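You operate a simulated robot arm through the tools that you are given. There is no shell and no other tool. Be economical: measure what you need, move in short steps, check, and stop when the job is done.

Carry out the task below with a simulated two-armed robot. There is one attempt and no reset: what you move stays moved.

## Task
Hold the red crate on the top of the grey table steady with one hand and put the paper ball from the top of the grey table in it with the other.
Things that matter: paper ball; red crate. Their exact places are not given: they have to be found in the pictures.

The check looks at the end state, three seconds after you hand in, the way a careful person would. Anything else that was tipped, shoved, dropped, spilled or broken makes it a failure.

## Robot
Two 7-joint arms with two-finger parallel grippers on one trunk, on a base that drives. Base frame: it is fixed to the floor where the robot stands at the start and does not move with it; the origin is under the middle of the robot, x ahead of it, y to its left, z up. Units: m, degrees, N and s.
The left shoulder is at the start at [0.02, 0.17, 1.253], the right one opposite. With the tool pointing down near the work surface each hand reaches from about 0.2 to 0.68 m from the robot's upright axis, wherever it stands, measured 20 degrees to its own side. Payload 3.8 kg a hand.
The tool frame of a hand sits at the grasp point between the pads (the TCP): z along the fingers, y along the line on which they close. The tips reach 0.03 m beyond it. Largest opening 0.11 m; finger width 0.02, thickness 0.01; the body of the gripper, 0.048 by 0.112 m, starts 0.055 m behind the TCP.
Orientation is told as [roll, pitch, yaw] about the base's x, y, z axes, in that order, counted from this pose: with the fingers straight down and closing along the base's y, the tool's x points along the base's -x, its y along +y and its z along -z.

## Interface
- The arms move only by the tool step_arm. It takes "left_deltas", "right_deltas" or both (then of equal length, played together; a hand with none holds still); each is one flat list of numbers, 7 for each row, row after row: the turn, a rotation vector about the tool's x, y, z in degrees, then the shift along the tool's x, y, z in cm, then the gripper command, from -1 (shut) to 1 (fully open), values between in proportion. In form: [ax, ay, az, x, y, z, gripper, ax, ay, az, x, y, z, gripper, ...]. A call has 1 to 8 rows; each row is the pose to reach, as a shift and turn from the pose commanded when the call began, along the tool's axes at that moment. A row lasts 0.2 s, in which the tool goes at most 0.05 m and 8.6 degrees; a call with a longer step from one row to the next is refused whole, and so is a gripper value outside its range. A pose out of reach is approached as far as the arm can. The call stops where the force on the tool passes 40 N (or 10 N more than at its start, if that is more) or the arm is blocked; 0.2 s more then pass. Each finger travels about 0.072 m/s and halts on what it meets, pressing with about 41 N; the grip force reading is that of the motor and also rises with nothing between the fingers. The clock runs only during rows and for 0.2 s after the last one: add rows that repeat a pose to give the fingers time. It gives the time, the measured TCP pose, the force on the tool (base axes), the opening and the grip force at its end, in the units of the frame above (readings bear some noise), with the torque about the TCP (base axes, N m) and any sound that the robot's microphone picked up.
- Cameras (640 x 400 px; columns grow to the right, rows downward): "scene" is now at [0.1079, -0.0291, 1.4141]; the picture's right is [-0.32, -0.95, 0.00], its down [-0.45, 0.15, -0.88] and it looks along [0.83, -0.28, -0.47] (base axes); focal length 258 px, centre (320, 200). "left" rides on the left gripper at [0.072, -0.017, -0.103] in its tool frame; the picture's right is [0.23, 0.97, 0.00], its down [-0.76, 0.18, -0.62] and it looks along [-0.61, 0.14, 0.78] (tool axes); focal length 222 px, centre (320, 200). "right" rides on the right gripper at [0.072, 0.017, -0.103] in its tool frame; the picture's right is [-0.23, 0.97, 0.00], its down [-0.76, -0.18, -0.62] and it looks along [-0.61, -0.14, 0.78] (tool axes); focal length 222 px, centre (320, 200).
- get_image(camera): a new picture of that camera. No time passes.
- slide_trunk(by): slides the trunk up (or, below 0, down) by that many m; the arms and the scene camera ride with it, the base frame stays. It gives what a move gives, with no picture.
- roll_base(legs): drives the robot by 1 to 6 legs, each [ahead, turn to the left] in m and degrees, along the robot's own axes; the way and the turn of a leg run together, so that a leg with both is an arc; at most 1.5 m and 180 degrees a leg. The arms and the cameras ride along, it lands a little off, and it stops where it bumps. It gives what a move gives.
- turn_head(pan, tilt): turns the head with the scene camera to pan (to the left, within 80 degrees either way) and tilt (down, from -29 to 69), counted from straight ahead of the robot. It gives what a move gives.
- measure_at(camera, pixels): for up to 12 pixels [column, row] of the newest picture of that camera ("zoom" is the newest enlarged one), the place [x, y, z] in the base frame of the surface seen there, good to about 0.002 m. No time passes.
- zoom(camera, box): a new picture of the part [left, top, right, bottom] of that camera's present view, enlarged. No time passes.
- close_job(): hands the job in; it is judged then, once.

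Keep the steps short. Do not move on a guess: measure, check each grasp and each placing, and mend mistakes. In all there are 80 turns and 78 pictures (those below and enlarged ones count). Leave the grippers open and the arms clear of the work at the hand-in unless told otherwise, and finish with a single line.

The tools are called after "Request:" by a JSON object that holds its "op" and its "data". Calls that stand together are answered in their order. step_arm: Moves the arms, as the interface text tells. Its arguments: {"type":"object","properties":{"left_deltas":{"type":"array","items":{"type":"number"}},"right_deltas":{"type":"array","items":{"type":"number"}}},"required":[]} The other tools are called the same way: slide_trunk (by) slides the trunk up or down; roll_base (legs) drives the base; turn_head (pan, tilt) turns the head that bears the scene camera; get_image (camera) takes a picture; measure_at (camera, pixels) gives the place of the surface under pixels of a picture; zoom (camera, box) takes an enlarged picture of a part of a camera's view; close_job () hands the job in.

At the start:

```text
clock: 0.0
left_tool_pos: [0.4139, 0.0853, 1.2577]
left_orientation: [0.0, 0.0, 0.0]
left_wrist_force: [1.1, -0.6, 0.4]
left_moment: [0.0, -0.02, 0.0]
left_width: 0.1101
left_grip_force: 0.1
right_tool_pos: [0.3373, -0.2544, 1.3013]
right_orientation: [0.0, 0.1, 0.0]
right_wrist_force: [-0.4, 0.5, -0.1]
right_moment: [0.0, -0.01, -0.05]
right_width: 0.1099
right_grip_force: 0.0
trunk travel left (down, up): [-0.35, 0.22]
robot x, y, heading: [0.0023, -0.001, 0.0]
head pan, tilt: [-18.7, 28.2]
```

scene: 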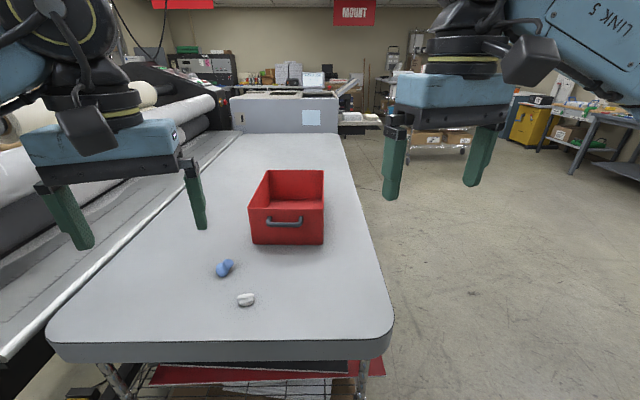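
right: 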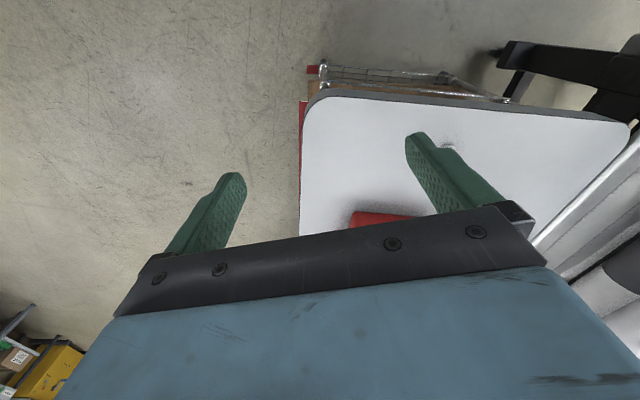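
left: 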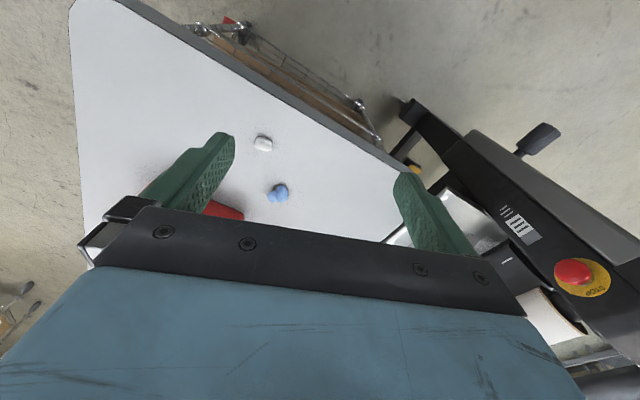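

I see a red crate around (288,205), a blue thing at (224,268) and a white thing at (246,299). I will enlarge both small things and the crate to tell which is the paper ball.

Request:
{"op": "zoom", "data": {"camera": "scene", "box": [190, 150, 350, 330]}}

Request:
{"op": "measure_at", "data": {"camera": "scene", "pixels": [[246, 297], [246, 306], [237, 300], [256, 299], [224, 268], [250, 208], [324, 208], [268, 171], [324, 171], [254, 243], [322, 243], [285, 219]]}}

```text
2.22 times, centred on (270, 240) of scene
```

zoom: 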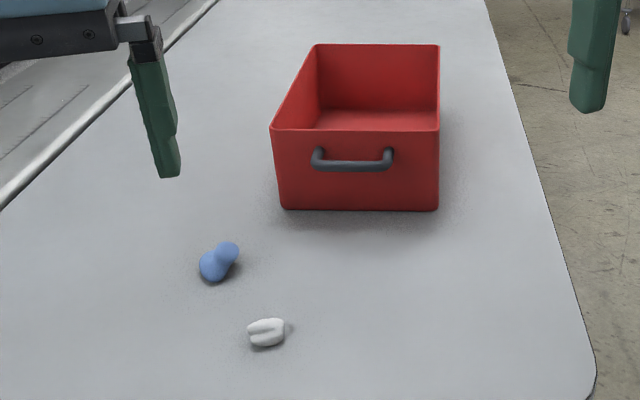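

```text
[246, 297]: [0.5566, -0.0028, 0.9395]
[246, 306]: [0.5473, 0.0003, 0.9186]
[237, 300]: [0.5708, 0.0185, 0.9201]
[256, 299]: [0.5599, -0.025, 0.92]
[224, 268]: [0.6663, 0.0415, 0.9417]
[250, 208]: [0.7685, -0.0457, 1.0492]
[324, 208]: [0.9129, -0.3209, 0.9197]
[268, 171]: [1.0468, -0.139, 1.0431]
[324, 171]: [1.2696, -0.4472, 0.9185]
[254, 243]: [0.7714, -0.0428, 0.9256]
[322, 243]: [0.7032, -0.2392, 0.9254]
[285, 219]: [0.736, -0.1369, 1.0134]
```

The table top is at z≈0.918. The white object is small and grooved, so I'll look closer to be sure of what it is.

Request:
{"op": "zoom", "data": {"camera": "scene", "box": [205, 250, 285, 315]}}

Request:
{"op": "zoom", "data": {"camera": "left", "box": [230, 120, 310, 210]}}

Request:
{"op": "turn_head", "data": {"pan": 0, "tilt": 45}}

Request:
{"op": "get_image", "data": {"camera": "scene"}}

```text
6.15 times, centred on (245, 282) of scene
```

zoom: 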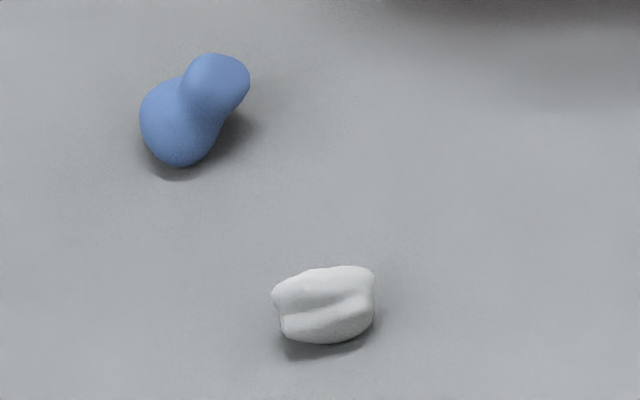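

```text
4.44 times, centred on (270, 165) of left
```

zoom: 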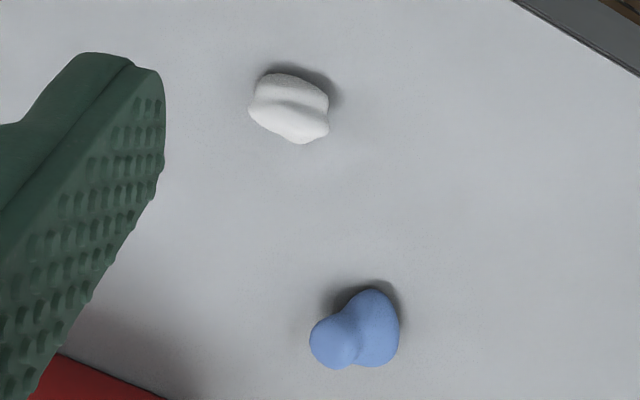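

```text
clock: 0.8
left_tool_pos: [0.414, 0.0842, 1.2585]
left_orientation: [0.0, 0.0, 0.1]
left_wrist_force: [-1.1, 0.5, -0.3]
left_moment: [0.03, -0.02, 0.0]
left_width: 0.1098
left_grip_force: 0.2
right_tool_pos: [0.3369, -0.2533, 1.3013]
right_orientation: [0.0, 0.1, 0.0]
right_wrist_force: [-0.8, 0.3, -0.6]
right_moment: [-0.03, 0.01, 0.02]
right_width: 0.11
right_grip_force: 0.0
trunk travel left (down, up): [-0.35, 0.22]
robot x, y, heading: [0.0001, -0.0012, -0.0]
head pan, tilt: [0.0, 45.0]
```

```text
71 pictures are left
```

scene: 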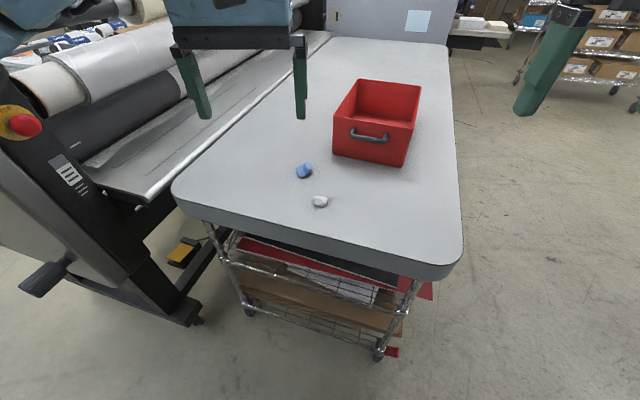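

White crumpled lump = the paper ball; blue one is something else to leave alone. The crate is beyond reach, so I measure the table's near edge and surroundings to see how far I may drive.

Request:
{"op": "measure_at", "data": {"camera": "scene", "pixels": [[185, 190], [300, 226], [420, 262], [458, 245], [300, 242], [300, 300], [376, 358], [250, 310], [420, 290], [190, 320], [40, 285], [320, 390]]}}

Request:
{"op": "measure_at", "data": {"camera": "scene", "pixels": [[333, 119], [411, 122], [358, 81], [420, 86], [334, 155], [402, 165], [320, 201], [313, 201], [328, 201], [320, 206], [305, 170], [370, 137]]}}

Request:
{"op": "turn_head", "data": {"pan": -10, "tilt": 69}}

Request:
{"op": "get_image", "data": {"camera": "scene"}}

```text
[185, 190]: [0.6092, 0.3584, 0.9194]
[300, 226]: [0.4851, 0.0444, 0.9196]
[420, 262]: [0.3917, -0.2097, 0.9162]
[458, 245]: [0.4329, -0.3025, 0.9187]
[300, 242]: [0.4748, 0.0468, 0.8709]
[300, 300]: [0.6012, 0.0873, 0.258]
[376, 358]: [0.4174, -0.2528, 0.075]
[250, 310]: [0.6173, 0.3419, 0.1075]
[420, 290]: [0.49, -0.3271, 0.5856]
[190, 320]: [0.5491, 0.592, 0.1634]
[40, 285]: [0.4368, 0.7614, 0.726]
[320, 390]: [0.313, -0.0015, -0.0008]
```

```text
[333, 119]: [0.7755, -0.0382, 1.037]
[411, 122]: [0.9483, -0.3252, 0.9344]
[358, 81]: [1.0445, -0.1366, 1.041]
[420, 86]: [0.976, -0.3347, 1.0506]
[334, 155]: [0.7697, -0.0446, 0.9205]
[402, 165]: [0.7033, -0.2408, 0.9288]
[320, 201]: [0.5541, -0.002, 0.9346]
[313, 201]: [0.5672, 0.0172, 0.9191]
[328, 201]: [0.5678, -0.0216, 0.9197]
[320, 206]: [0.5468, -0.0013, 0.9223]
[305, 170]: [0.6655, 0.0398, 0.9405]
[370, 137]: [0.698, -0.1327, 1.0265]
```

```text
clock: 1.7
left_tool_pos: [0.4134, 0.0852, 1.258]
left_orientation: [-0.1, 0.1, 0.0]
left_wrist_force: [0.0, -0.2, 0.0]
left_moment: [-0.01, 0.03, 0.0]
left_width: 0.11
left_grip_force: 0.1
right_tool_pos: [0.3363, -0.2549, 1.3014]
right_orientation: [0.0, -0.1, -0.1]
right_wrist_force: [-0.4, 0.3, 1.2]
right_moment: [-0.02, 0.02, 0.01]
right_width: 0.11
right_grip_force: 0.2
trunk travel left (down, up): [-0.35, 0.22]
robot x, y, heading: [0.0023, -0.0017, -0.0]
head pan, tilt: [-10.0, 68.8]
```

```text
70 pictures are left
```

scene: 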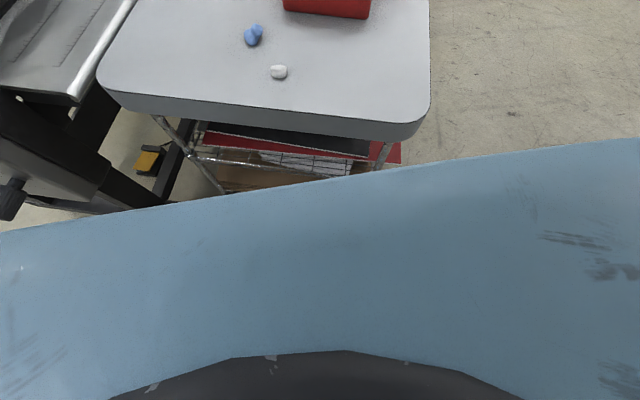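

I need to know how far my own body sticks out ahead. I measure the blue and dark parts at the bottom of this picture.

Request:
{"op": "measure_at", "data": {"camera": "scene", "pixels": [[320, 300], [320, 180], [320, 190], [320, 370], [20, 240], [600, 150], [240, 360], [600, 380]]}}

```text
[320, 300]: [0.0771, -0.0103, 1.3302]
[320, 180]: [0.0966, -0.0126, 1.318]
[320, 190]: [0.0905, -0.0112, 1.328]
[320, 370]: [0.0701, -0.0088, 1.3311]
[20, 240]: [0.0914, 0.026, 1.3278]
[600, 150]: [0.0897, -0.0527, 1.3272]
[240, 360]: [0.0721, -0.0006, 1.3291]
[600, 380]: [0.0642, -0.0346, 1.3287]
```

My torso front is at x≈0.10. The right wrist picture's top rows look almost straight down near the base; I measure the floor there to see where the base is not.

Request:
{"op": "measure_at", "data": {"camera": "right", "pixels": [[5, 3], [100, 3], [200, 3], [300, 3], [400, 3], [500, 3], [600, 3], [635, 3]]}}

Request:
{"op": "measure_at", "data": {"camera": "left", "pixels": [[5, 3], [60, 3], [300, 3], [400, 3], [500, 3], [600, 3]]}}

```text
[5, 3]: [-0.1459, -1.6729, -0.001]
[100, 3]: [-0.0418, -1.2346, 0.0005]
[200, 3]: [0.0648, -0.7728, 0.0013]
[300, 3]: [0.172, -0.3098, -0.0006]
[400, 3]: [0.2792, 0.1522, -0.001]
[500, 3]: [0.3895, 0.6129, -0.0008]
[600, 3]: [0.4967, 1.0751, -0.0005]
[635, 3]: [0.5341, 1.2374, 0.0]
```

```text
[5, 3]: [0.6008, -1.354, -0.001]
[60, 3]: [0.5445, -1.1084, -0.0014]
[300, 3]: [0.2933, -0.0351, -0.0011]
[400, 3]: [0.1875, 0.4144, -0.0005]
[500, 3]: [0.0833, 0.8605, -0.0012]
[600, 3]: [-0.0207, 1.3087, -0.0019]
```

No base within x≥0.17..0.28. To see the true base front, I tip the left tool 24° about its y (in free air) so its camera looks back down, and take a picture.

Request:
{"op": "step_arm", "data": {"left_deltas": [0, 8, 0, 0, 0, 0, 1, 0, 16, 0, 0, 0, 0, 1, 0, 24, 0, 0, 0, 0, 1, 0, 32, 0, 0, 0, 0, 1]}}

Request:
{"op": "get_image", "data": {"camera": "left"}}

```text
clock: 2.7
left_tool_pos: [0.4136, 0.0849, 1.2579]
left_orientation: [-0.1, 32.1, 0.0]
left_wrist_force: [-0.2, -0.9, -0.2]
left_moment: [0.03, -0.03, 0.03]
left_width: 0.1097
left_grip_force: 0.0
right_tool_pos: [0.3362, -0.2545, 1.3002]
right_orientation: [0.0, 0.1, 0.0]
right_wrist_force: [0.4, -0.8, 0.4]
right_moment: [0.02, 0.0, 0.04]
right_width: 0.1099
right_grip_force: 0.0
trunk travel left (down, up): [-0.35, 0.22]
robot x, y, heading: [-0.0031, -0.0, 0.1]
head pan, tilt: [-10.0, 68.8]
```

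```text
69 pictures are left
```

left: 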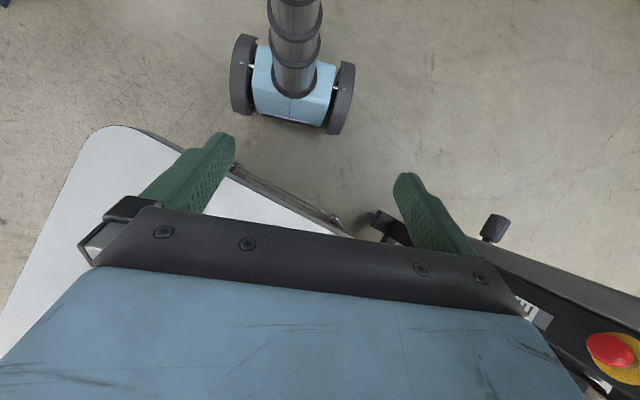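

The base is visible: small two-wheeled. I measure its extent.

Request:
{"op": "measure_at", "data": {"camera": "left", "pixels": [[293, 122], [240, 110], [335, 130], [236, 60], [350, 90], [265, 100], [294, 80]]}}

```text
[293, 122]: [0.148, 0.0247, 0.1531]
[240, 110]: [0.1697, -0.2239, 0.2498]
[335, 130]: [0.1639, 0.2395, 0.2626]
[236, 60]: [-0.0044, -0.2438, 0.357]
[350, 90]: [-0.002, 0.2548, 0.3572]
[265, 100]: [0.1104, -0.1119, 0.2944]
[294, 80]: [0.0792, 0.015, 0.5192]
```

The base is compact (wheels to x≈0.18, y±0.26). Table legs stand ≥0.45 along the table's axis, so I can come about 0.2 m nearer. First I set the left tool upright again, then drive 0.12 ahead, turn 18.6° right to face the table squarely, and go 0.09 ahead.

Request:
{"op": "step_arm", "data": {"left_deltas": [0, -8, 0, 0, 0, 0, 1, 0, -16, 0, 0, 0, 0, 1, 0, -24, 0, 0, 0, 0, 1, 0, -32, 0, 0, 0, 0, 1]}}

Request:
{"op": "roll_base", "data": {"legs": [[0.12, 0], [0, -18.6], [0.09, 0]]}}

Request:
{"op": "turn_head", "data": {"pan": 0, "tilt": 50}}

Request:
{"op": "get_image", "data": {"camera": "scene"}}

```text
clock: 3.7
left_tool_pos: [0.4131, 0.0857, 1.259]
left_orientation: [0.0, -0.1, 0.0]
left_wrist_force: [0.3, -0.7, -0.4]
left_moment: [0.02, 0.01, 0.01]
left_width: 0.1099
left_grip_force: 0.1
right_tool_pos: [0.3355, -0.2543, 1.3]
right_orientation: [0.0, 0.1, 0.0]
right_wrist_force: [0.3, -0.5, 0.8]
right_moment: [0.0, -0.03, -0.01]
right_width: 0.11
right_grip_force: 0.0
trunk travel left (down, up): [-0.35, 0.22]
robot x, y, heading: [-0.0018, -0.0038, 0.0]
head pan, tilt: [-10.0, 68.8]
```

```text
clock: 6.7
left_tool_pos: [0.6201, -0.0788, 1.2577]
left_orientation: [0.0, -0.1, -18.5]
left_wrist_force: [-0.2, -0.7, 0.3]
left_moment: [-0.01, 0.01, 0.03]
left_width: 0.1101
left_grip_force: 0.1
right_tool_pos: [0.4403, -0.3751, 1.3008]
right_orientation: [0.0, 0.0, -18.6]
right_wrist_force: [0.6, -0.5, -1.0]
right_moment: [0.01, 0.06, 0.01]
right_width: 0.1099
right_grip_force: 0.1
trunk travel left (down, up): [-0.35, 0.22]
robot x, y, heading: [0.1998, -0.0317, -18.5]
head pan, tilt: [-10.0, 68.8]
```

```text
clock: 7.5
left_tool_pos: [0.6188, -0.079, 1.2574]
left_orientation: [-0.1, 0.1, -18.6]
left_wrist_force: [0.1, -0.1, 0.2]
left_moment: [0.02, -0.01, 0.01]
left_width: 0.1099
left_grip_force: 0.1
right_tool_pos: [0.4396, -0.3757, 1.3011]
right_orientation: [0.1, 0.0, -18.6]
right_wrist_force: [0.3, -0.2, -0.7]
right_moment: [0.0, -0.03, 0.03]
right_width: 0.1101
right_grip_force: 0.0
trunk travel left (down, up): [-0.35, 0.22]
robot x, y, heading: [0.1977, -0.0304, -18.7]
head pan, tilt: [0.0, 50.0]
```

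```text
68 pictures are left
```

scene: 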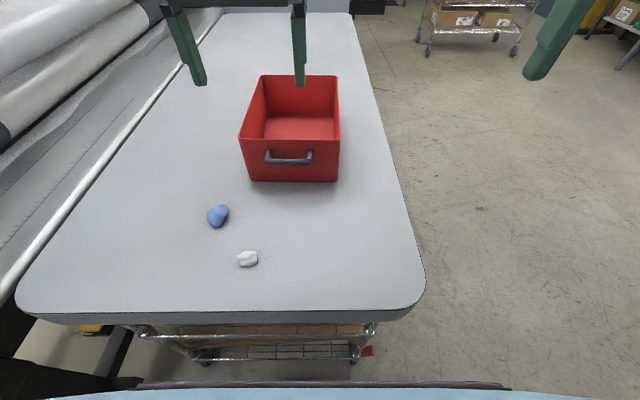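

I'm squared up with the table. Zoom on crate and ball for measured points.

Request:
{"op": "zoom", "data": {"camera": "scene", "box": [230, 65, 350, 140]}}

Request:
{"op": "measure_at", "data": {"camera": "scene", "pixels": [[240, 139], [339, 139], [263, 77], [337, 77], [250, 180], [337, 180], [288, 130], [247, 257], [237, 258], [257, 257], [247, 266], [336, 110]]}}

Request:
{"op": "zoom", "data": {"camera": "scene", "box": [199, 195, 279, 275]}}

```text
5.33 times, centred on (290, 102) of scene
```

zoom: 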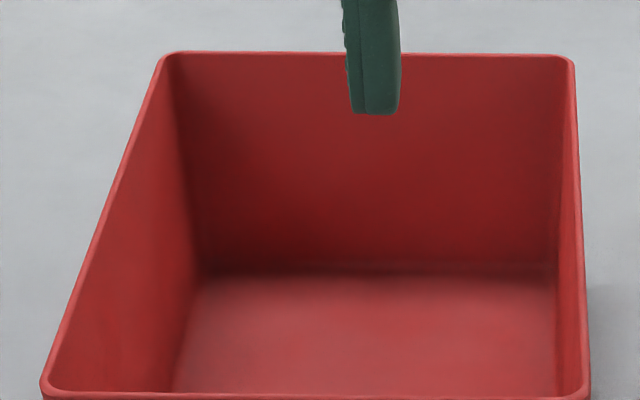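

```text
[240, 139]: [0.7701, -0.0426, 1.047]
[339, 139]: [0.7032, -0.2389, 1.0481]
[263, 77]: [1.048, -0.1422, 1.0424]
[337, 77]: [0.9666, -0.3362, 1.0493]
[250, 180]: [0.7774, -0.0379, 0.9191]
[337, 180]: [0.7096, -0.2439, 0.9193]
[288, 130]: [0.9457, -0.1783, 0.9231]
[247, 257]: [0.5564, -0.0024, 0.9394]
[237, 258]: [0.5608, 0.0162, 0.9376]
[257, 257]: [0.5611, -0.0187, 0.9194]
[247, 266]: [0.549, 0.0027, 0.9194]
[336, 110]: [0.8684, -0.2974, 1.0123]
```

```text
5.00 times, centred on (239, 235) of scene
```

zoom: 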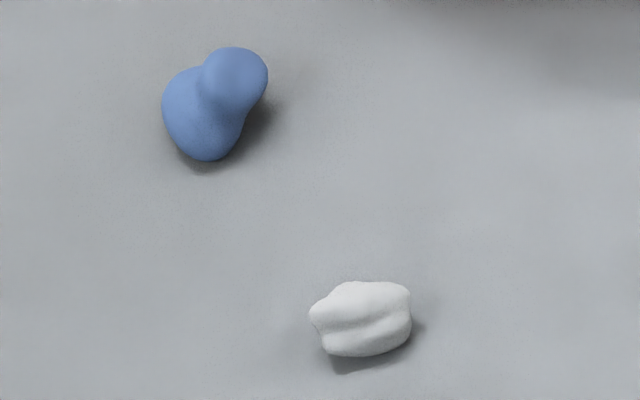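

Crate rim is at z≈1.048, right wall runs from (0.703,-0.239) to (0.967,-0.336). The ball is near (0.563,-0.001). First I take the left hand above the ball (f −7.6 cm, left 5.7 cm, down 10 cm), clear of everything; then look with its camera.

Request:
{"op": "step_arm", "data": {"left_deltas": [0, 0, 0, 1.9, 1.4, 2.5, 1, 0, 0, 0, 3.8, 2.8, 5, 1, 0, 0, 0, 5.7, 4.2, 7.5, 1, 0, 0, 0, 7.6, 5.7, 10, 1]}}

Request:
{"op": "get_image", "data": {"camera": "left"}}

```text
clock: 8.5
left_tool_pos: [0.5635, 0.0004, 1.1577]
left_orientation: [0.0, -0.1, -18.6]
left_wrist_force: [0.0, 0.7, 0.0]
left_moment: [0.04, -0.02, 0.03]
left_width: 0.1098
left_grip_force: 0.2
right_tool_pos: [0.4394, -0.3761, 1.3014]
right_orientation: [0.0, 0.1, -18.6]
right_wrist_force: [0.0, 0.8, -0.2]
right_moment: [-0.05, -0.01, -0.01]
right_width: 0.1103
right_grip_force: 0.0
trunk travel left (down, up): [-0.35, 0.22]
robot x, y, heading: [0.2005, -0.0269, -18.4]
head pan, tilt: [0.0, 50.0]
```

```text
65 pictures are left
```

left: 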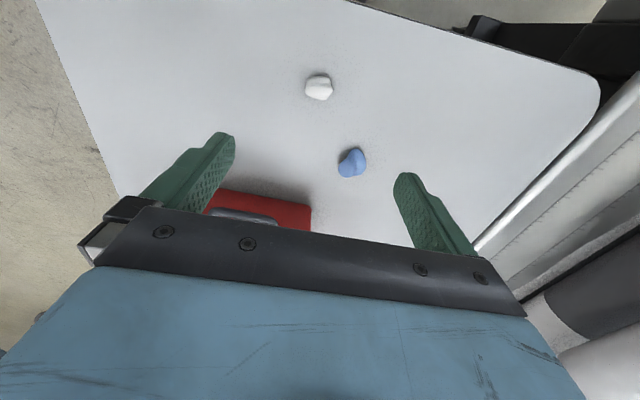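

The left hand is above the ball, seen at (319,87). I measure the ball's edges from here, and move the right hand at height towards the crate's right wall: ahead 26.5 cm, left 21.3 cm, staying at z≈1.30 for now.

Request:
{"op": "measure_at", "data": {"camera": "left", "pixels": [[319, 86], [307, 88], [332, 88], [319, 76], [319, 98], [315, 92], [325, 80]]}}

Request:
{"op": "step_arm", "data": {"right_deltas": [0, 0, 0, -3.3, 2.7, 0, 1, 0, 0, 0, -6.6, 5.3, 0, 1, 0, 0, 0, -10, 8, 0, 1, 0, 0, 0, -13.3, 10.7, 0, 1, 0, 0, 0, -16.6, 13.3, 0, 1, 0, 0, 0, -20, 16, 0, 1, 0, 0, 0, -23.3, 18.7, 0, 1, 0, 0, 0, -26.5, 21.3, 0, 1]}}

Request:
{"op": "get_image", "data": {"camera": "right"}}

Request:
{"op": "get_image", "data": {"camera": "scene"}}

```text
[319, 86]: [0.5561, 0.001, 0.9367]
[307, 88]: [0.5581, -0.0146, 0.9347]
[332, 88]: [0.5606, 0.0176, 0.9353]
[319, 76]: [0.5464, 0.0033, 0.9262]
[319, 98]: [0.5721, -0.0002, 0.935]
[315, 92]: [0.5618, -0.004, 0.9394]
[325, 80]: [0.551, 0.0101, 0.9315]
```

```text
clock: 10.3
left_tool_pos: [0.5642, -0.0054, 1.1588]
left_orientation: [0.3, 0.0, -18.6]
left_wrist_force: [-0.7, -0.9, -0.3]
left_moment: [0.07, 0.04, 0.02]
left_width: 0.1101
left_grip_force: 0.0
right_tool_pos: [0.7212, -0.2716, 1.2961]
right_orientation: [0.2, 0.0, -18.7]
right_wrist_force: [-0.5, -1.0, -0.4]
right_moment: [0.09, 0.03, 0.02]
right_width: 0.11
right_grip_force: 0.2
right hand out of reach, approached as far as the arm can: row 8
trunk travel left (down, up): [-0.35, 0.22]
robot x, y, heading: [0.2037, -0.0284, -18.7]
head pan, tilt: [0.0, 50.0]
```

```text
64 pictures are left
```

right: 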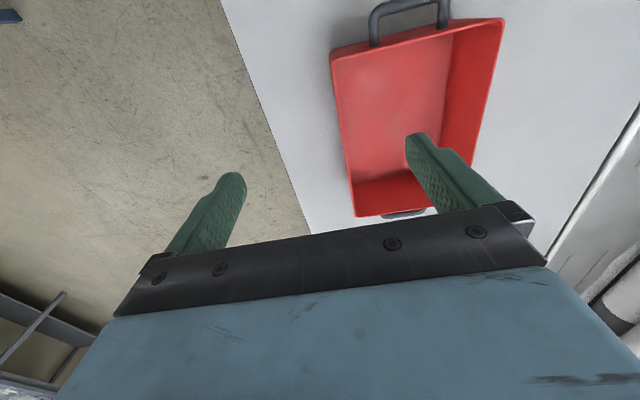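

```text
63 pictures are left
```

scene: 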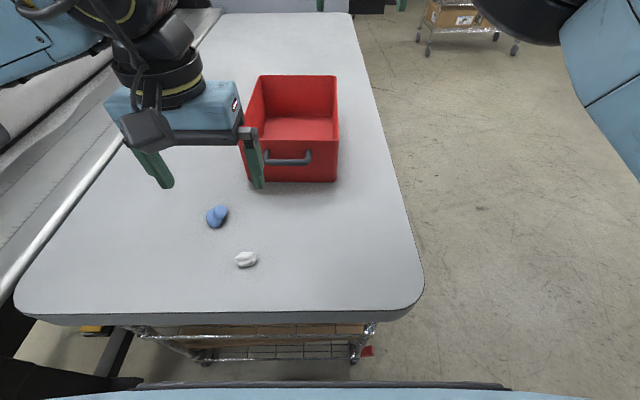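

The right hand came 3 cm short at this height (arm nearly straight). Lower down the reach is greater, so I lower it to z≈1.12 (tips above the rim) while correcting ahead 3.2 cm and left 2.4 cm.

Request:
{"op": "step_arm", "data": {"right_deltas": [0, 0, 0, 0, 0.6, 4.4, 1, 0, 0, 0, -1, 1.2, 8.8, 1, 0, 0, 0, -2.1, 1.8, 13.2, 1, 0, 0, 0, -3.2, 2.4, 17.6, 1, 0, 0, 0, -3.2, 2.4, 17.6, 1]}}

Request:
{"op": "get_image", "data": {"camera": "right"}}

Request:
{"op": "get_image", "data": {"camera": "scene"}}

```text
clock: 11.5
left_tool_pos: [0.5641, -0.0003, 1.1577]
left_orientation: [0.0, 0.0, -18.6]
left_wrist_force: [-0.7, -0.2, 0.2]
left_moment: [-0.02, 0.0, 0.03]
left_width: 0.1099
left_grip_force: 0.0
right_tool_pos: [0.7597, -0.2515, 1.1205]
right_orientation: [-0.1, -0.1, -18.7]
right_wrist_force: [0.1, 0.1, -0.1]
right_moment: [-0.02, -0.02, 0.01]
right_width: 0.1099
right_grip_force: 0.0
trunk travel left (down, up): [-0.35, 0.22]
robot x, y, heading: [0.2028, -0.0257, -18.5]
head pan, tilt: [0.0, 50.0]
```

```text
62 pictures are left
```

right: 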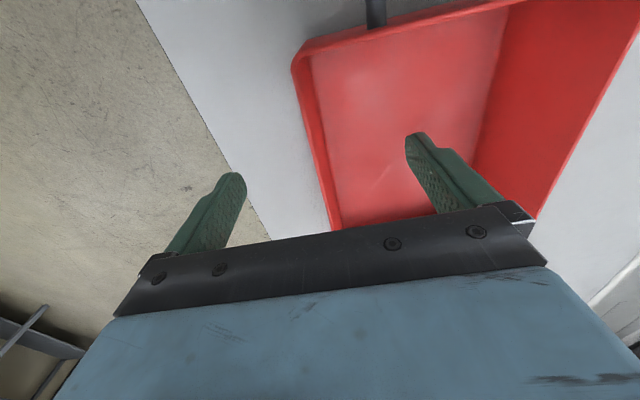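

```text
61 pictures are left
```

scene: 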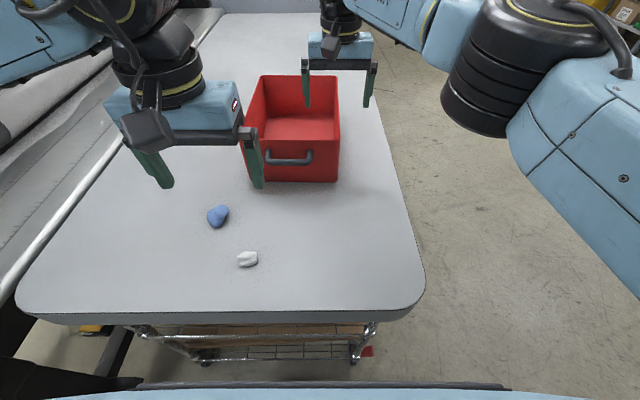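

Reach is fine now. I measure the right-hand rim in the wrist picture (corner (298,60), along (309,110), (326,195)) to centre the fingers on it.

Request:
{"op": "measure_at", "data": {"camera": "right", "pixels": [[303, 85], [309, 110], [315, 137], [321, 165], [330, 200], [316, 113], [305, 112]]}}

Request:
{"op": "zoom", "data": {"camera": "right", "box": [270, 40, 370, 140]}}

```text
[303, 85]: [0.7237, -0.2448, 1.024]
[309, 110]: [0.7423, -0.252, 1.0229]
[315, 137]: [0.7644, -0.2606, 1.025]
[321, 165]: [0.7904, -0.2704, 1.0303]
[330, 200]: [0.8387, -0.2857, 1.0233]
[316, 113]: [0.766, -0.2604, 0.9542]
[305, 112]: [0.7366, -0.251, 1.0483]
```

```text
4.00 times, centred on (320, 90) of right
```

zoom: 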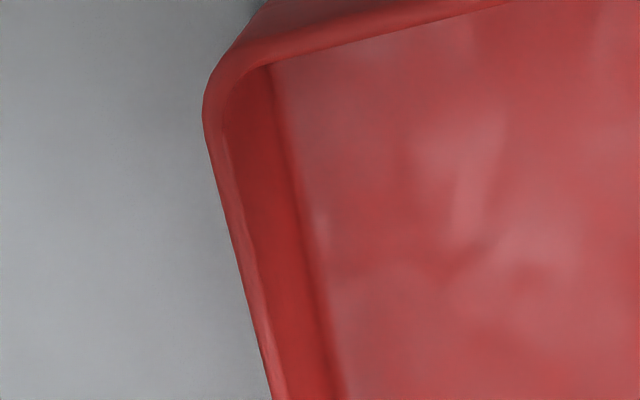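

The wall lies ~0.9 cm to the right of the tool centre. I shift 0.9 cm right, then go down 8.5 cm so the pads straddle the wall (TCP ≈1.035).

Request:
{"op": "step_arm", "data": {"right_deltas": [0, 0, 0, 0, -0.9, 0, 1, 0, 0, 0, 0, -0.9, 3, 1, 0, 0, 0, 0, -0.9, 6, 1, 0, 0, 0, 0, -0.9, 8.5, 1]}}

Request:
{"op": "get_image", "data": {"camera": "right"}}

Request:
{"op": "zoom", "data": {"camera": "scene", "box": [220, 40, 400, 200]}}

```text
clock: 12.5
left_tool_pos: [0.565, -0.0003, 1.1582]
left_orientation: [0.0, 0.0, -18.6]
left_wrist_force: [0.1, 0.7, 0.3]
left_moment: [0.04, -0.01, 0.0]
left_width: 0.1098
left_grip_force: 0.0
right_tool_pos: [0.7573, -0.2609, 1.0336]
right_orientation: [0.1, 0.0, -18.5]
right_wrist_force: [1.0, 0.1, -0.2]
right_moment: [0.0, 0.03, -0.03]
right_width: 0.11
right_grip_force: 0.3
trunk travel left (down, up): [-0.35, 0.22]
robot x, y, heading: [0.207, -0.0244, -18.6]
head pan, tilt: [0.0, 50.0]
```

```text
59 pictures are left
```

right: 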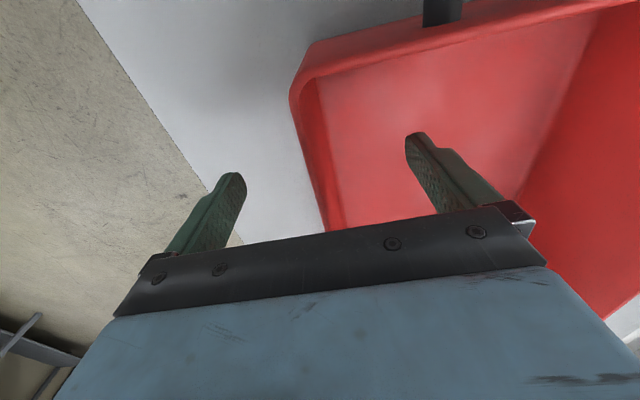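

```text
2.50 times, centred on (310, 120) of scene
```

zoom: 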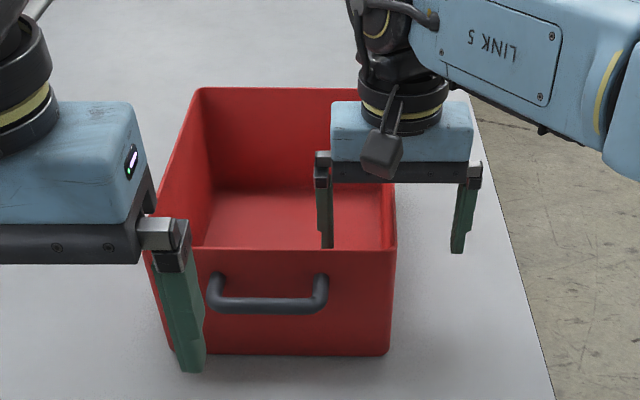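

Fingers straddle the wall. I close the right gripper, keeping the pose.

Request:
{"op": "step_arm", "data": {"right_deltas": [0, 0, 0, 0, 0, 0, -0.5, 0, 0, 0, 0, 0, 0, -1, 0, 0, 0, 0, 0, 0, -1, 0, 0, 0, 0, 0, 0, -1, 0, 0, 0, 0, 0, 0, -1, 0, 0, 0, 0, 0, 0, -1]}}

Request:
{"op": "zoom", "data": {"camera": "scene", "box": [220, 40, 400, 200]}}

Request:
{"op": "measure_at", "data": {"camera": "scene", "pixels": [[240, 139], [339, 139], [263, 77], [250, 180], [337, 180], [247, 257]]}}

```text
clock: 13.9
left_tool_pos: [0.5651, -0.0009, 1.1574]
left_orientation: [-0.1, 0.1, -18.6]
left_wrist_force: [0.3, -0.4, 0.1]
left_moment: [0.02, 0.0, -0.03]
left_width: 0.1098
left_grip_force: 0.0
right_tool_pos: [0.7565, -0.2611, 1.0329]
right_orientation: [0.0, 0.0, -18.6]
right_wrist_force: [0.9, -1.1, 0.6]
right_moment: [-0.04, 0.06, -0.21]
right_width: 0.0037
right_grip_force: 40.9
trunk travel left (down, up): [-0.35, 0.22]
robot x, y, heading: [0.203, -0.0253, -18.5]
head pan, tilt: [0.0, 50.0]
```

```text
2.50 times, centred on (310, 120) of scene
```

zoom: 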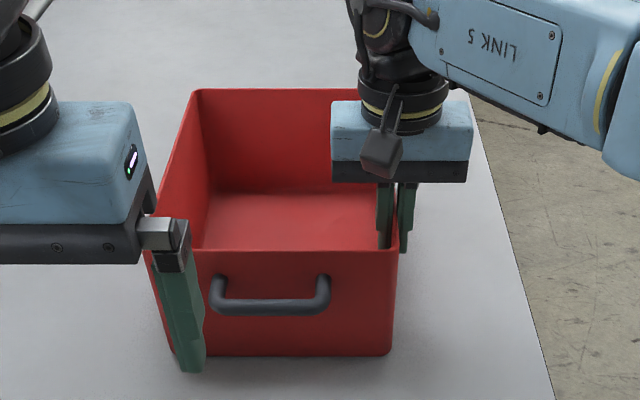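

```text
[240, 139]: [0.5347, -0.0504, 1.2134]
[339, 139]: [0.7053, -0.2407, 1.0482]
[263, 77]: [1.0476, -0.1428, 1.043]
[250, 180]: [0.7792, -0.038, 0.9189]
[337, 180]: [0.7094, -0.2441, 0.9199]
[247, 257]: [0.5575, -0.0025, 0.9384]
```

The crate is held (3.7 mm wall, 41 N) and did not shift. Now the left hand: nudge 0.4 cm back, and descend over the ball with opening narrowed to ~0.08 m, first to TCP ≈0.99.

Request:
{"op": "step_arm", "data": {"left_deltas": [0, 0, 0, 0.4, 0.1, 3.5, 0.45, 0, 0, 0, 0.4, 0.1, 7, 0.45, 0, 0, 0, 0.4, 0.1, 10.5, 0.45, 0, 0, 0, 0.4, 0.1, 14, 0.45, 0, 0, 0, 0.4, 0.1, 16.7, 0.45]}}

Request:
{"op": "get_image", "data": {"camera": "left"}}

Request:
{"op": "zoom", "data": {"camera": "scene", "box": [160, 170, 320, 290]}}

```text
clock: 15.1
left_tool_pos: [0.5608, 0.001, 0.9916]
left_orientation: [0.0, -0.1, -18.6]
left_wrist_force: [0.4, 0.0, 0.5]
left_moment: [0.0, 0.03, 0.01]
left_width: 0.0798
left_grip_force: 0.1
right_tool_pos: [0.7567, -0.2624, 1.034]
right_orientation: [0.0, 0.0, -18.6]
right_wrist_force: [1.5, -0.8, 0.5]
right_moment: [-0.12, -0.09, -0.17]
right_width: 0.0039
right_grip_force: 40.7
trunk travel left (down, up): [-0.35, 0.22]
robot x, y, heading: [0.2044, -0.0299, -18.2]
head pan, tilt: [0.0, 50.0]
```

```text
56 pictures are left
```

left: 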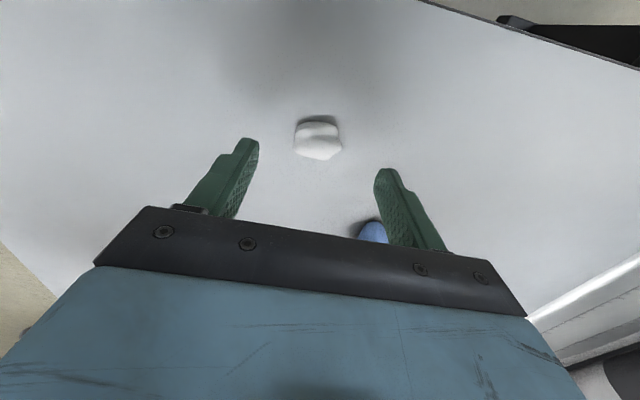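

```text
3.33 times, centred on (240, 230) of scene
```

zoom: 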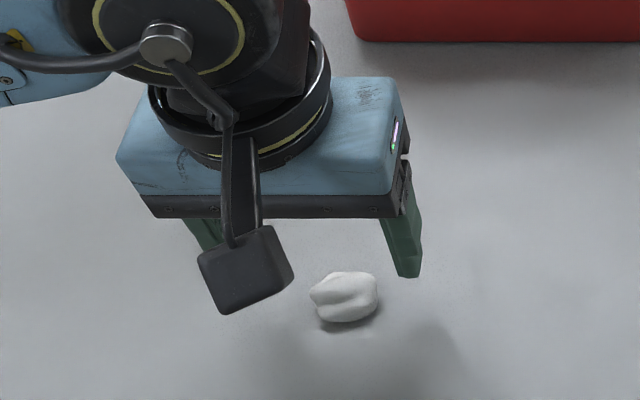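

I measure the ball at (317,138) again from here to check centring, and the blue thing's distance.

Request:
{"op": "measure_at", "data": {"camera": "left", "pixels": [[318, 137], [297, 138], [340, 140], [318, 119], [318, 158], [310, 150], [368, 228]]}}

```text
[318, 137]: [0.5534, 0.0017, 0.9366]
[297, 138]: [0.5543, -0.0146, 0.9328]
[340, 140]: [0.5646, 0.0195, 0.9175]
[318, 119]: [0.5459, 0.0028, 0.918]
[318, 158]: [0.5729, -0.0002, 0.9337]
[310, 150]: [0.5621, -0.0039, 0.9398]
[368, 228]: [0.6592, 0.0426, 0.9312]
```

Centred within 1–2 mm. Descend 3.9 cm to TCP ≈0.952, then close gently to about 0.025 m commanded (ball ≈0.033 wide).

Request:
{"op": "step_arm", "data": {"left_deltas": [0, 0, 0, 0, 0, 2, 0.45, 0, 0, 0, 0, 0, 3.9, 0.45, 0, 0, 0, 0, 0, 3.9, 0, 0, 0, 0, 0, 0, 3.9, -0.3, 0, 0, 0, 0, 0, 3.9, -0.55, 0, 0, 0, 0, 0, 3.9, -0.55]}}

Request:
{"op": "get_image", "data": {"camera": "left"}}

```text
clock: 16.5
left_tool_pos: [0.5631, 0.0017, 0.9502]
left_orientation: [0.0, -0.1, -18.6]
left_wrist_force: [-0.2, -0.4, -0.1]
left_moment: [-0.01, 0.01, -0.01]
left_width: 0.0318
left_grip_force: 40.9
right_tool_pos: [0.7563, -0.2615, 1.0335]
right_orientation: [0.0, 0.0, -18.5]
right_wrist_force: [0.0, -1.4, 0.6]
right_moment: [-0.12, -0.04, -0.19]
right_width: 0.0038
right_grip_force: 40.8
trunk travel left (down, up): [-0.35, 0.22]
robot x, y, heading: [0.2036, -0.028, -18.4]
head pan, tilt: [0.0, 50.0]
```

```text
54 pictures are left
```

left: 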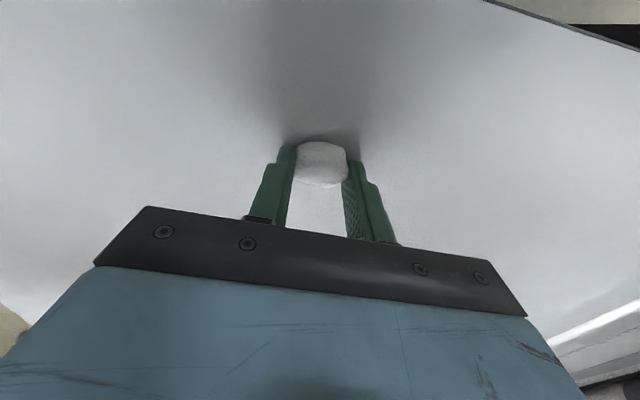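

The ball is held (0.032 m, 41 N). I lift it straight up 20 cm.

Request:
{"op": "step_arm", "data": {"left_deltas": [0, 0, 0, 0, 0, -3, -0.55, 0, 0, 0, 0, 0, -7, -0.55, 0, 0, 0, 0, 0, -11, -0.55, 0, 0, 0, 0, 0, -15, -0.55, 0, 0, 0, 0, 0, -18, -0.55, 0, 0, 0, 0, 0, -20, -0.55]}}

Request:
{"op": "get_image", "data": {"camera": "left"}}

Request:
{"op": "get_image", "data": {"camera": "scene"}}

```text
clock: 17.9
left_tool_pos: [0.5634, 0.0008, 1.1529]
left_orientation: [-0.1, 0.0, -18.7]
left_wrist_force: [0.8, 0.3, -0.4]
left_moment: [-0.02, -0.02, 0.04]
left_width: 0.0317
left_grip_force: 41.0
right_tool_pos: [0.7565, -0.2628, 1.0338]
right_orientation: [0.0, 0.0, -18.6]
right_wrist_force: [1.3, -1.8, 2.2]
right_moment: [-0.08, 0.0, -0.22]
right_width: 0.0038
right_grip_force: 40.9
trunk travel left (down, up): [-0.35, 0.22]
robot x, y, heading: [0.2026, -0.0302, -18.6]
head pan, tilt: [0.0, 50.0]
```

```text
53 pictures are left
```

left: 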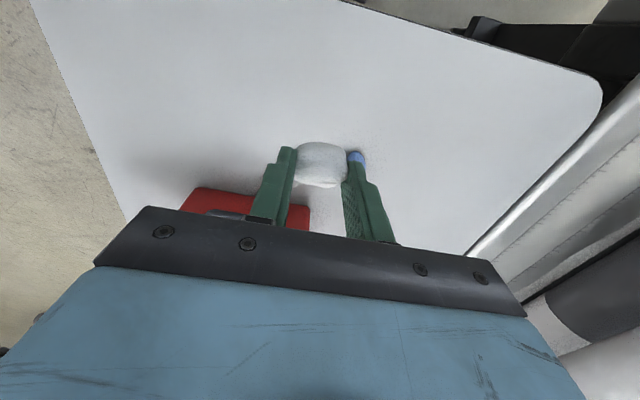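

```text
52 pictures are left
```

scene: 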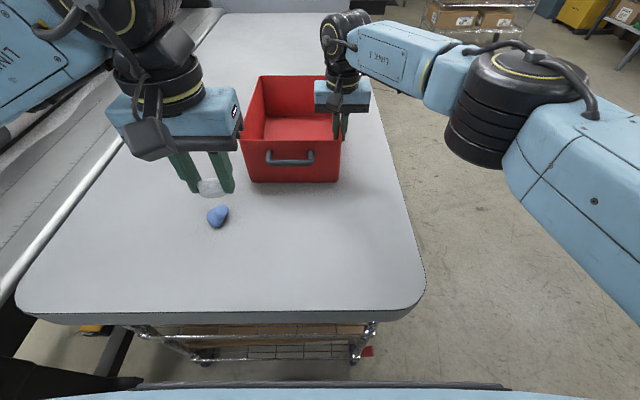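

Ball is firmly held, crate and blue thing undisturbed. I carry the ball forward 28.7 cm and 4.8 cm right, at z≈1.15, above the left part of the crate.

Request:
{"op": "step_arm", "data": {"left_deltas": [0, 0, 0, -4, -0.7, 0, -0.55, 0, 0, 0, -8, -1.4, 0, -0.55, 0, 0, 0, -12, -2.1, 0, -0.55, 0, 0, 0, -16, -2.8, 0, -0.55, 0, 0, 0, -20, -3.5, 0, -0.55, 0, 0, 0, -24, -4.2, 0, -0.55, 0, 0, 0, -28.7, -4.8, 0, -0.55, 0, 0, 0, -28.7, -4.8, 0, -0.55]}}

Request:
{"op": "get_image", "data": {"camera": "left"}}

Request:
{"op": "get_image", "data": {"camera": "scene"}}

```text
clock: 19.7
left_tool_pos: [0.819, -0.132, 1.1543]
left_orientation: [0.0, -0.1, -18.5]
left_wrist_force: [1.2, 0.0, -0.3]
left_moment: [-0.01, 0.0, -0.01]
left_width: 0.0316
left_grip_force: 40.7
right_tool_pos: [0.759, -0.2583, 1.0351]
right_orientation: [0.0, 0.0, -18.5]
right_wrist_force: [2.2, 0.5, 0.7]
right_moment: [-0.31, 0.46, -0.05]
right_width: 0.0039
right_grip_force: 40.9
trunk travel left (down, up): [-0.35, 0.22]
robot x, y, heading: [0.2015, -0.0246, -18.3]
head pan, tilt: [0.0, 50.0]
```

```text
51 pictures are left
```

left: 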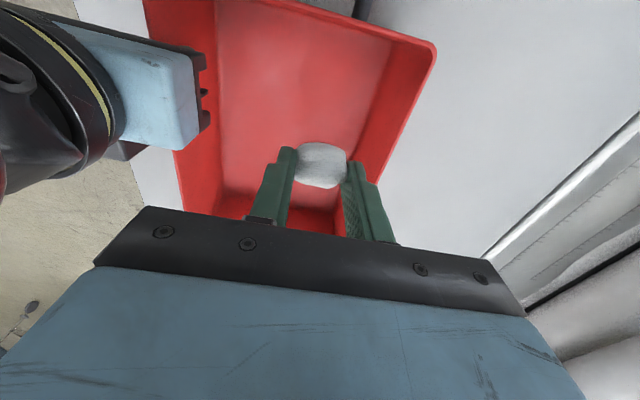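

```text
50 pictures are left
```

scene: 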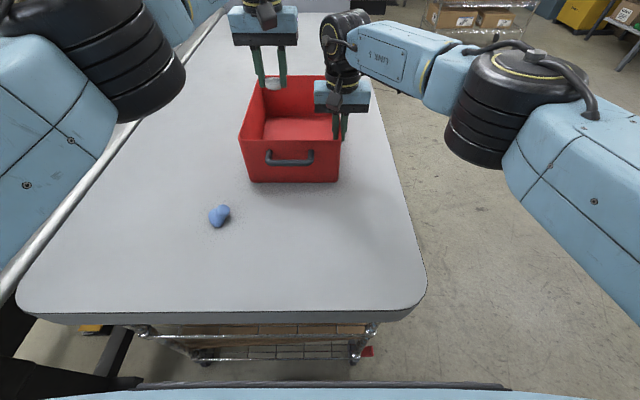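

The ball is over the crate's left half, ~7 cm from its left wall and ~2.6 cm clear of the right gripper. I lower it 15 cm (TCP≈1.005), the gripper body staying above the rim.

Request:
{"op": "step_arm", "data": {"left_deltas": [0, 0, 0, 0, 0, 3, -0.55, 0, 0, 0, 0, 0, 6, -0.55, 0, 0, 0, 0, 0, 9, -0.55, 0, 0, 0, 0, 0, 12, -0.55, 0, 0, 0, 0, 0, 14, -0.55, 0, 0, 0, 0, 0, 15, -0.55]}}

Request:
{"op": "get_image", "data": {"camera": "left"}}

Request:
{"op": "zoom", "data": {"camera": "scene", "box": [220, 10, 400, 200]}}

```text
clock: 21.1
left_tool_pos: [0.8189, -0.1345, 1.0013]
left_orientation: [0.1, 0.0, -18.6]
left_wrist_force: [-0.1, -0.4, -0.4]
left_moment: [-0.04, 0.0, -0.03]
left_width: 0.0314
left_grip_force: 41.2
right_tool_pos: [0.7571, -0.26, 1.0339]
right_orientation: [0.0, 0.0, -18.5]
right_wrist_force: [1.2, -0.1, 1.2]
right_moment: [0.01, 0.34, -0.03]
right_width: 0.0039
right_grip_force: 40.9
trunk travel left (down, up): [-0.35, 0.22]
robot x, y, heading: [0.2006, -0.025, -18.1]
head pan, tilt: [0.0, 50.0]
```

```text
49 pictures are left
```

left: 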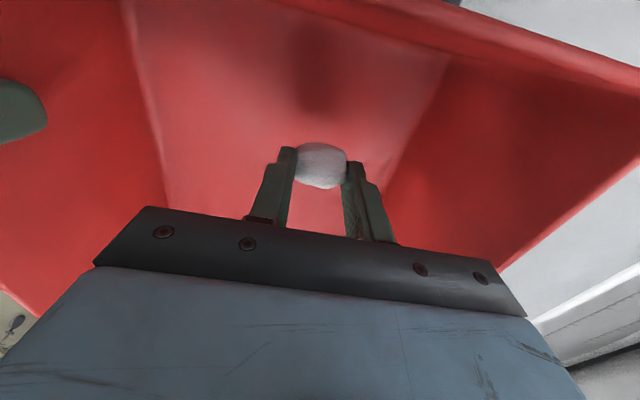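

```text
2.11 times, centred on (310, 105) of scene
```

zoom: 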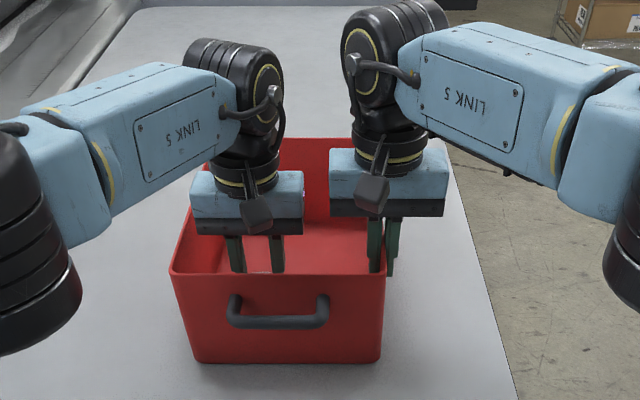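

The ball is well inside the crate between the walls, below the rim. I open the left gripper to ~0.066 m to release it.

Request:
{"op": "step_arm", "data": {"left_deltas": [0, 0, 0, 0, 0, 0, 0.2, 0, 0, 0, 0, 0, 0, 0.2, 0, 0, 0, 0, 0, 0, 0.2, 0, 0, 0, 0, 0, 0, 0.2]}}

Request:
{"op": "get_image", "data": {"camera": "left"}}

```text
clock: 22.1
left_tool_pos: [0.8192, -0.1352, 1.002]
left_orientation: [0.0, 0.0, -18.6]
left_wrist_force: [-0.1, -0.4, 0.5]
left_moment: [-0.05, 0.0, -0.03]
left_width: 0.066
left_grip_force: 0.0
right_tool_pos: [0.7577, -0.2608, 1.0341]
right_orientation: [0.1, 0.1, -18.6]
right_wrist_force: [0.6, -0.2, 1.5]
right_moment: [0.0, 0.19, 0.01]
right_width: 0.0038
right_grip_force: 40.8
trunk travel left (down, up): [-0.35, 0.22]
robot x, y, heading: [0.198, -0.0289, -18.6]
head pan, tilt: [0.0, 50.0]
```

```text
47 pictures are left
```

left: 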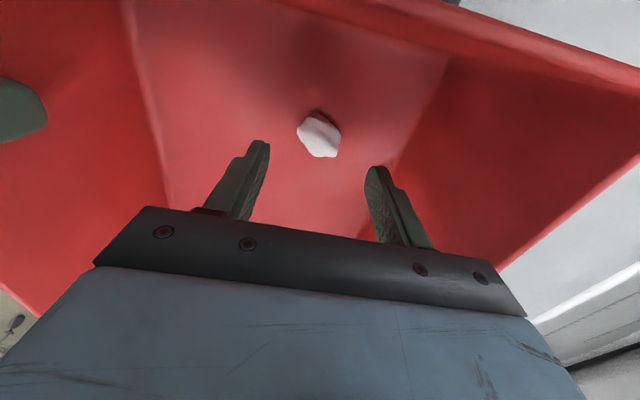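

The ball lies on the crate floor at (319,135). I raise the left hand straight up 18 cm, then draw it back toward me, still holding the crate.

Request:
{"op": "step_arm", "data": {"left_deltas": [0, 0, 0, 0, 0, -4, 0.2, 0, 0, 0, 0, 0, -8.5, 0.2, 0, 0, 0, 0, 0, -13, 0.2, 0, 0, 0, 0, 0, -18, 0.2, 0, 0, 0, 4.5, 0.5, -18, 0.6, 0, 0, 0, 9, 1, -18, 1, 0, 0, 0, 13.5, 2, -18, 1, 0, 0, 0, 18, 3, -18, 1]}}

Request:
{"op": "get_image", "data": {"camera": "scene"}}

```text
clock: 23.9
left_tool_pos: [0.6554, -0.048, 1.1835]
left_orientation: [0.0, -0.2, -18.5]
left_wrist_force: [-0.3, -0.1, 0.7]
left_moment: [0.02, -0.02, 0.0]
left_width: 0.11
left_grip_force: 0.1
left hand out of reach, approached as far as the arm can: row 4
right_tool_pos: [0.7569, -0.2603, 1.0343]
right_orientation: [0.0, 0.0, -18.6]
right_wrist_force: [-1.7, 0.1, 0.4]
right_moment: [-0.04, -0.19, -0.08]
right_width: 0.0038
right_grip_force: 41.3
trunk travel left (down, up): [-0.35, 0.22]
robot x, y, heading: [0.2021, -0.0292, -18.6]
head pan, tilt: [0.0, 50.0]
```

```text
46 pictures are left
```

scene: 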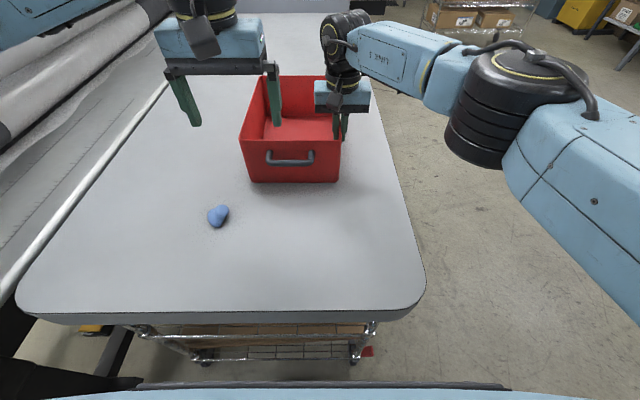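

Left hand is clear. Now I open the right gripper in place (it needs ~0.8 s).

Request:
{"op": "step_arm", "data": {"right_deltas": [0, 0, 0, 0, 0, 0, 0, 0, 0, 0, 0, 0, 0, 0, 0, 0, 0, 0, 0, 0, 0, 0, 0, 0, 0, 0, 0, 0, 0, 0, 0, 0, 0, 0, 0]}}

Request:
{"op": "zoom", "data": {"camera": "scene", "box": [220, 10, 400, 200]}}

```text
clock: 25.1
left_tool_pos: [0.6553, -0.0502, 1.1852]
left_orientation: [0.0, 0.0, -18.6]
left_wrist_force: [-0.2, 0.2, 0.0]
left_moment: [0.0, 0.0, -0.02]
left_width: 0.1102
left_grip_force: 0.0
right_tool_pos: [0.7574, -0.2602, 1.0336]
right_orientation: [-0.1, 0.1, -18.6]
right_wrist_force: [-0.5, -0.1, 0.7]
right_moment: [-0.02, 0.03, 0.01]
right_width: 0.055
right_grip_force: 0.1
trunk travel left (down, up): [-0.35, 0.22]
robot x, y, heading: [0.2005, -0.0259, -18.7]
head pan, tilt: [0.0, 50.0]
```

```text
2.11 times, centred on (310, 105) of scene
```

zoom: 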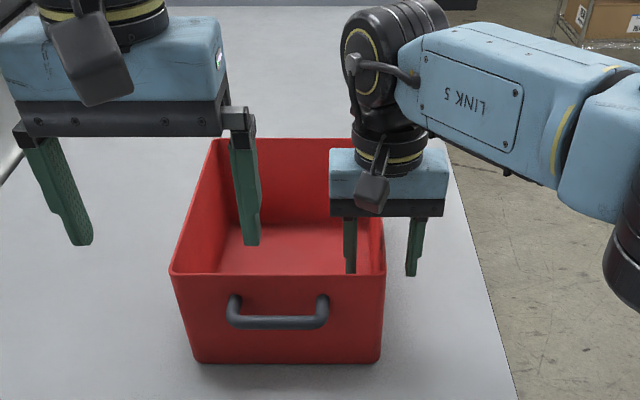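

The right fingers are free on both sides of the wall. I raise the right hand 14 cm straight up, then draw it back and to the right, and move the left hand 10 cm back too.

Request:
{"op": "step_arm", "data": {"right_deltas": [0, 0, 0, 0, 0, -4, 0, 0, 0, 0, 0, 0, -8, 0, 0, 0, 0, 0, 0, -12, 0, 0, 0, 0, 1, 0, -14, 0.5, 0, 0, 0, 5, -1, -14, 1, 0, 0, 0, 9, -3, -14, 1, 0, 0, 0, 13, -5, -14, 1, 0, 0, 0, 17, -7, -14, 1], "left_deltas": [0, 0, 0, 0, 0, 0, 1, 0, 0, 0, 2, 1, 0, 1, 0, 0, 0, 4, 2, 0, 1, 0, 0, 0, 6, 3, 0, 1, 0, 0, 0, 8, 4, 0, 1, 0, 0, 0, 10, 5, 0, 1, 0, 0, 0, 10, 5, 0, 1, 0, 0, 0, 10, 5, 0, 1]}}

Request:
{"op": "get_image", "data": {"camera": "scene"}}

Request:
{"op": "get_image", "data": {"camera": "right"}}

Request:
{"op": "measure_at", "data": {"camera": "scene", "pixels": [[339, 139], [263, 77], [250, 180], [337, 180], [218, 215]]}}

```text
clock: 26.9
left_tool_pos: [0.578, 0.0288, 1.1831]
left_orientation: [0.0, -0.1, -18.6]
left_wrist_force: [-0.3, -1.0, -0.6]
left_moment: [0.01, 0.03, -0.01]
left_width: 0.1103
left_grip_force: 0.1
right_tool_pos: [0.571, -0.2762, 1.1759]
right_orientation: [0.0, -0.1, -18.6]
right_wrist_force: [0.4, 0.4, 1.1]
right_moment: [-0.02, 0.0, 0.01]
right_width: 0.1102
right_grip_force: 0.0
trunk travel left (down, up): [-0.35, 0.22]
robot x, y, heading: [0.2079, -0.0292, -18.4]
head pan, tilt: [0.0, 50.0]
```

```text
44 pictures are left
```

scene: 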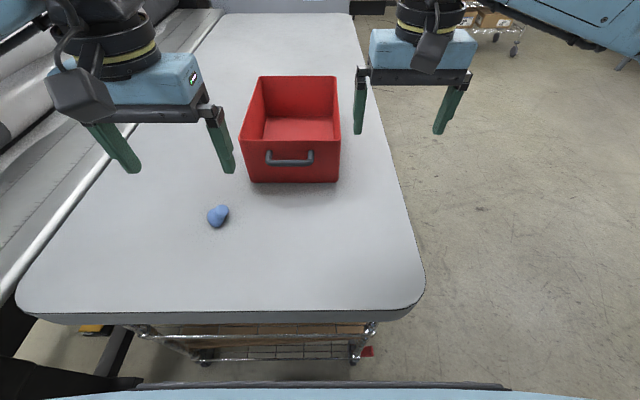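

```text
43 pictures are left
```

right: 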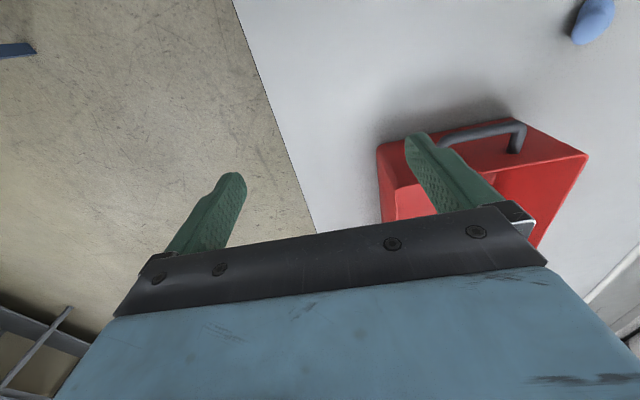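

```text
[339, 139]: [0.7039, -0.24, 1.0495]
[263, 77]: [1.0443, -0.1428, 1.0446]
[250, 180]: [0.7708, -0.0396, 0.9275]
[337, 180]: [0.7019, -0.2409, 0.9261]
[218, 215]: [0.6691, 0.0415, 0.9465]
```

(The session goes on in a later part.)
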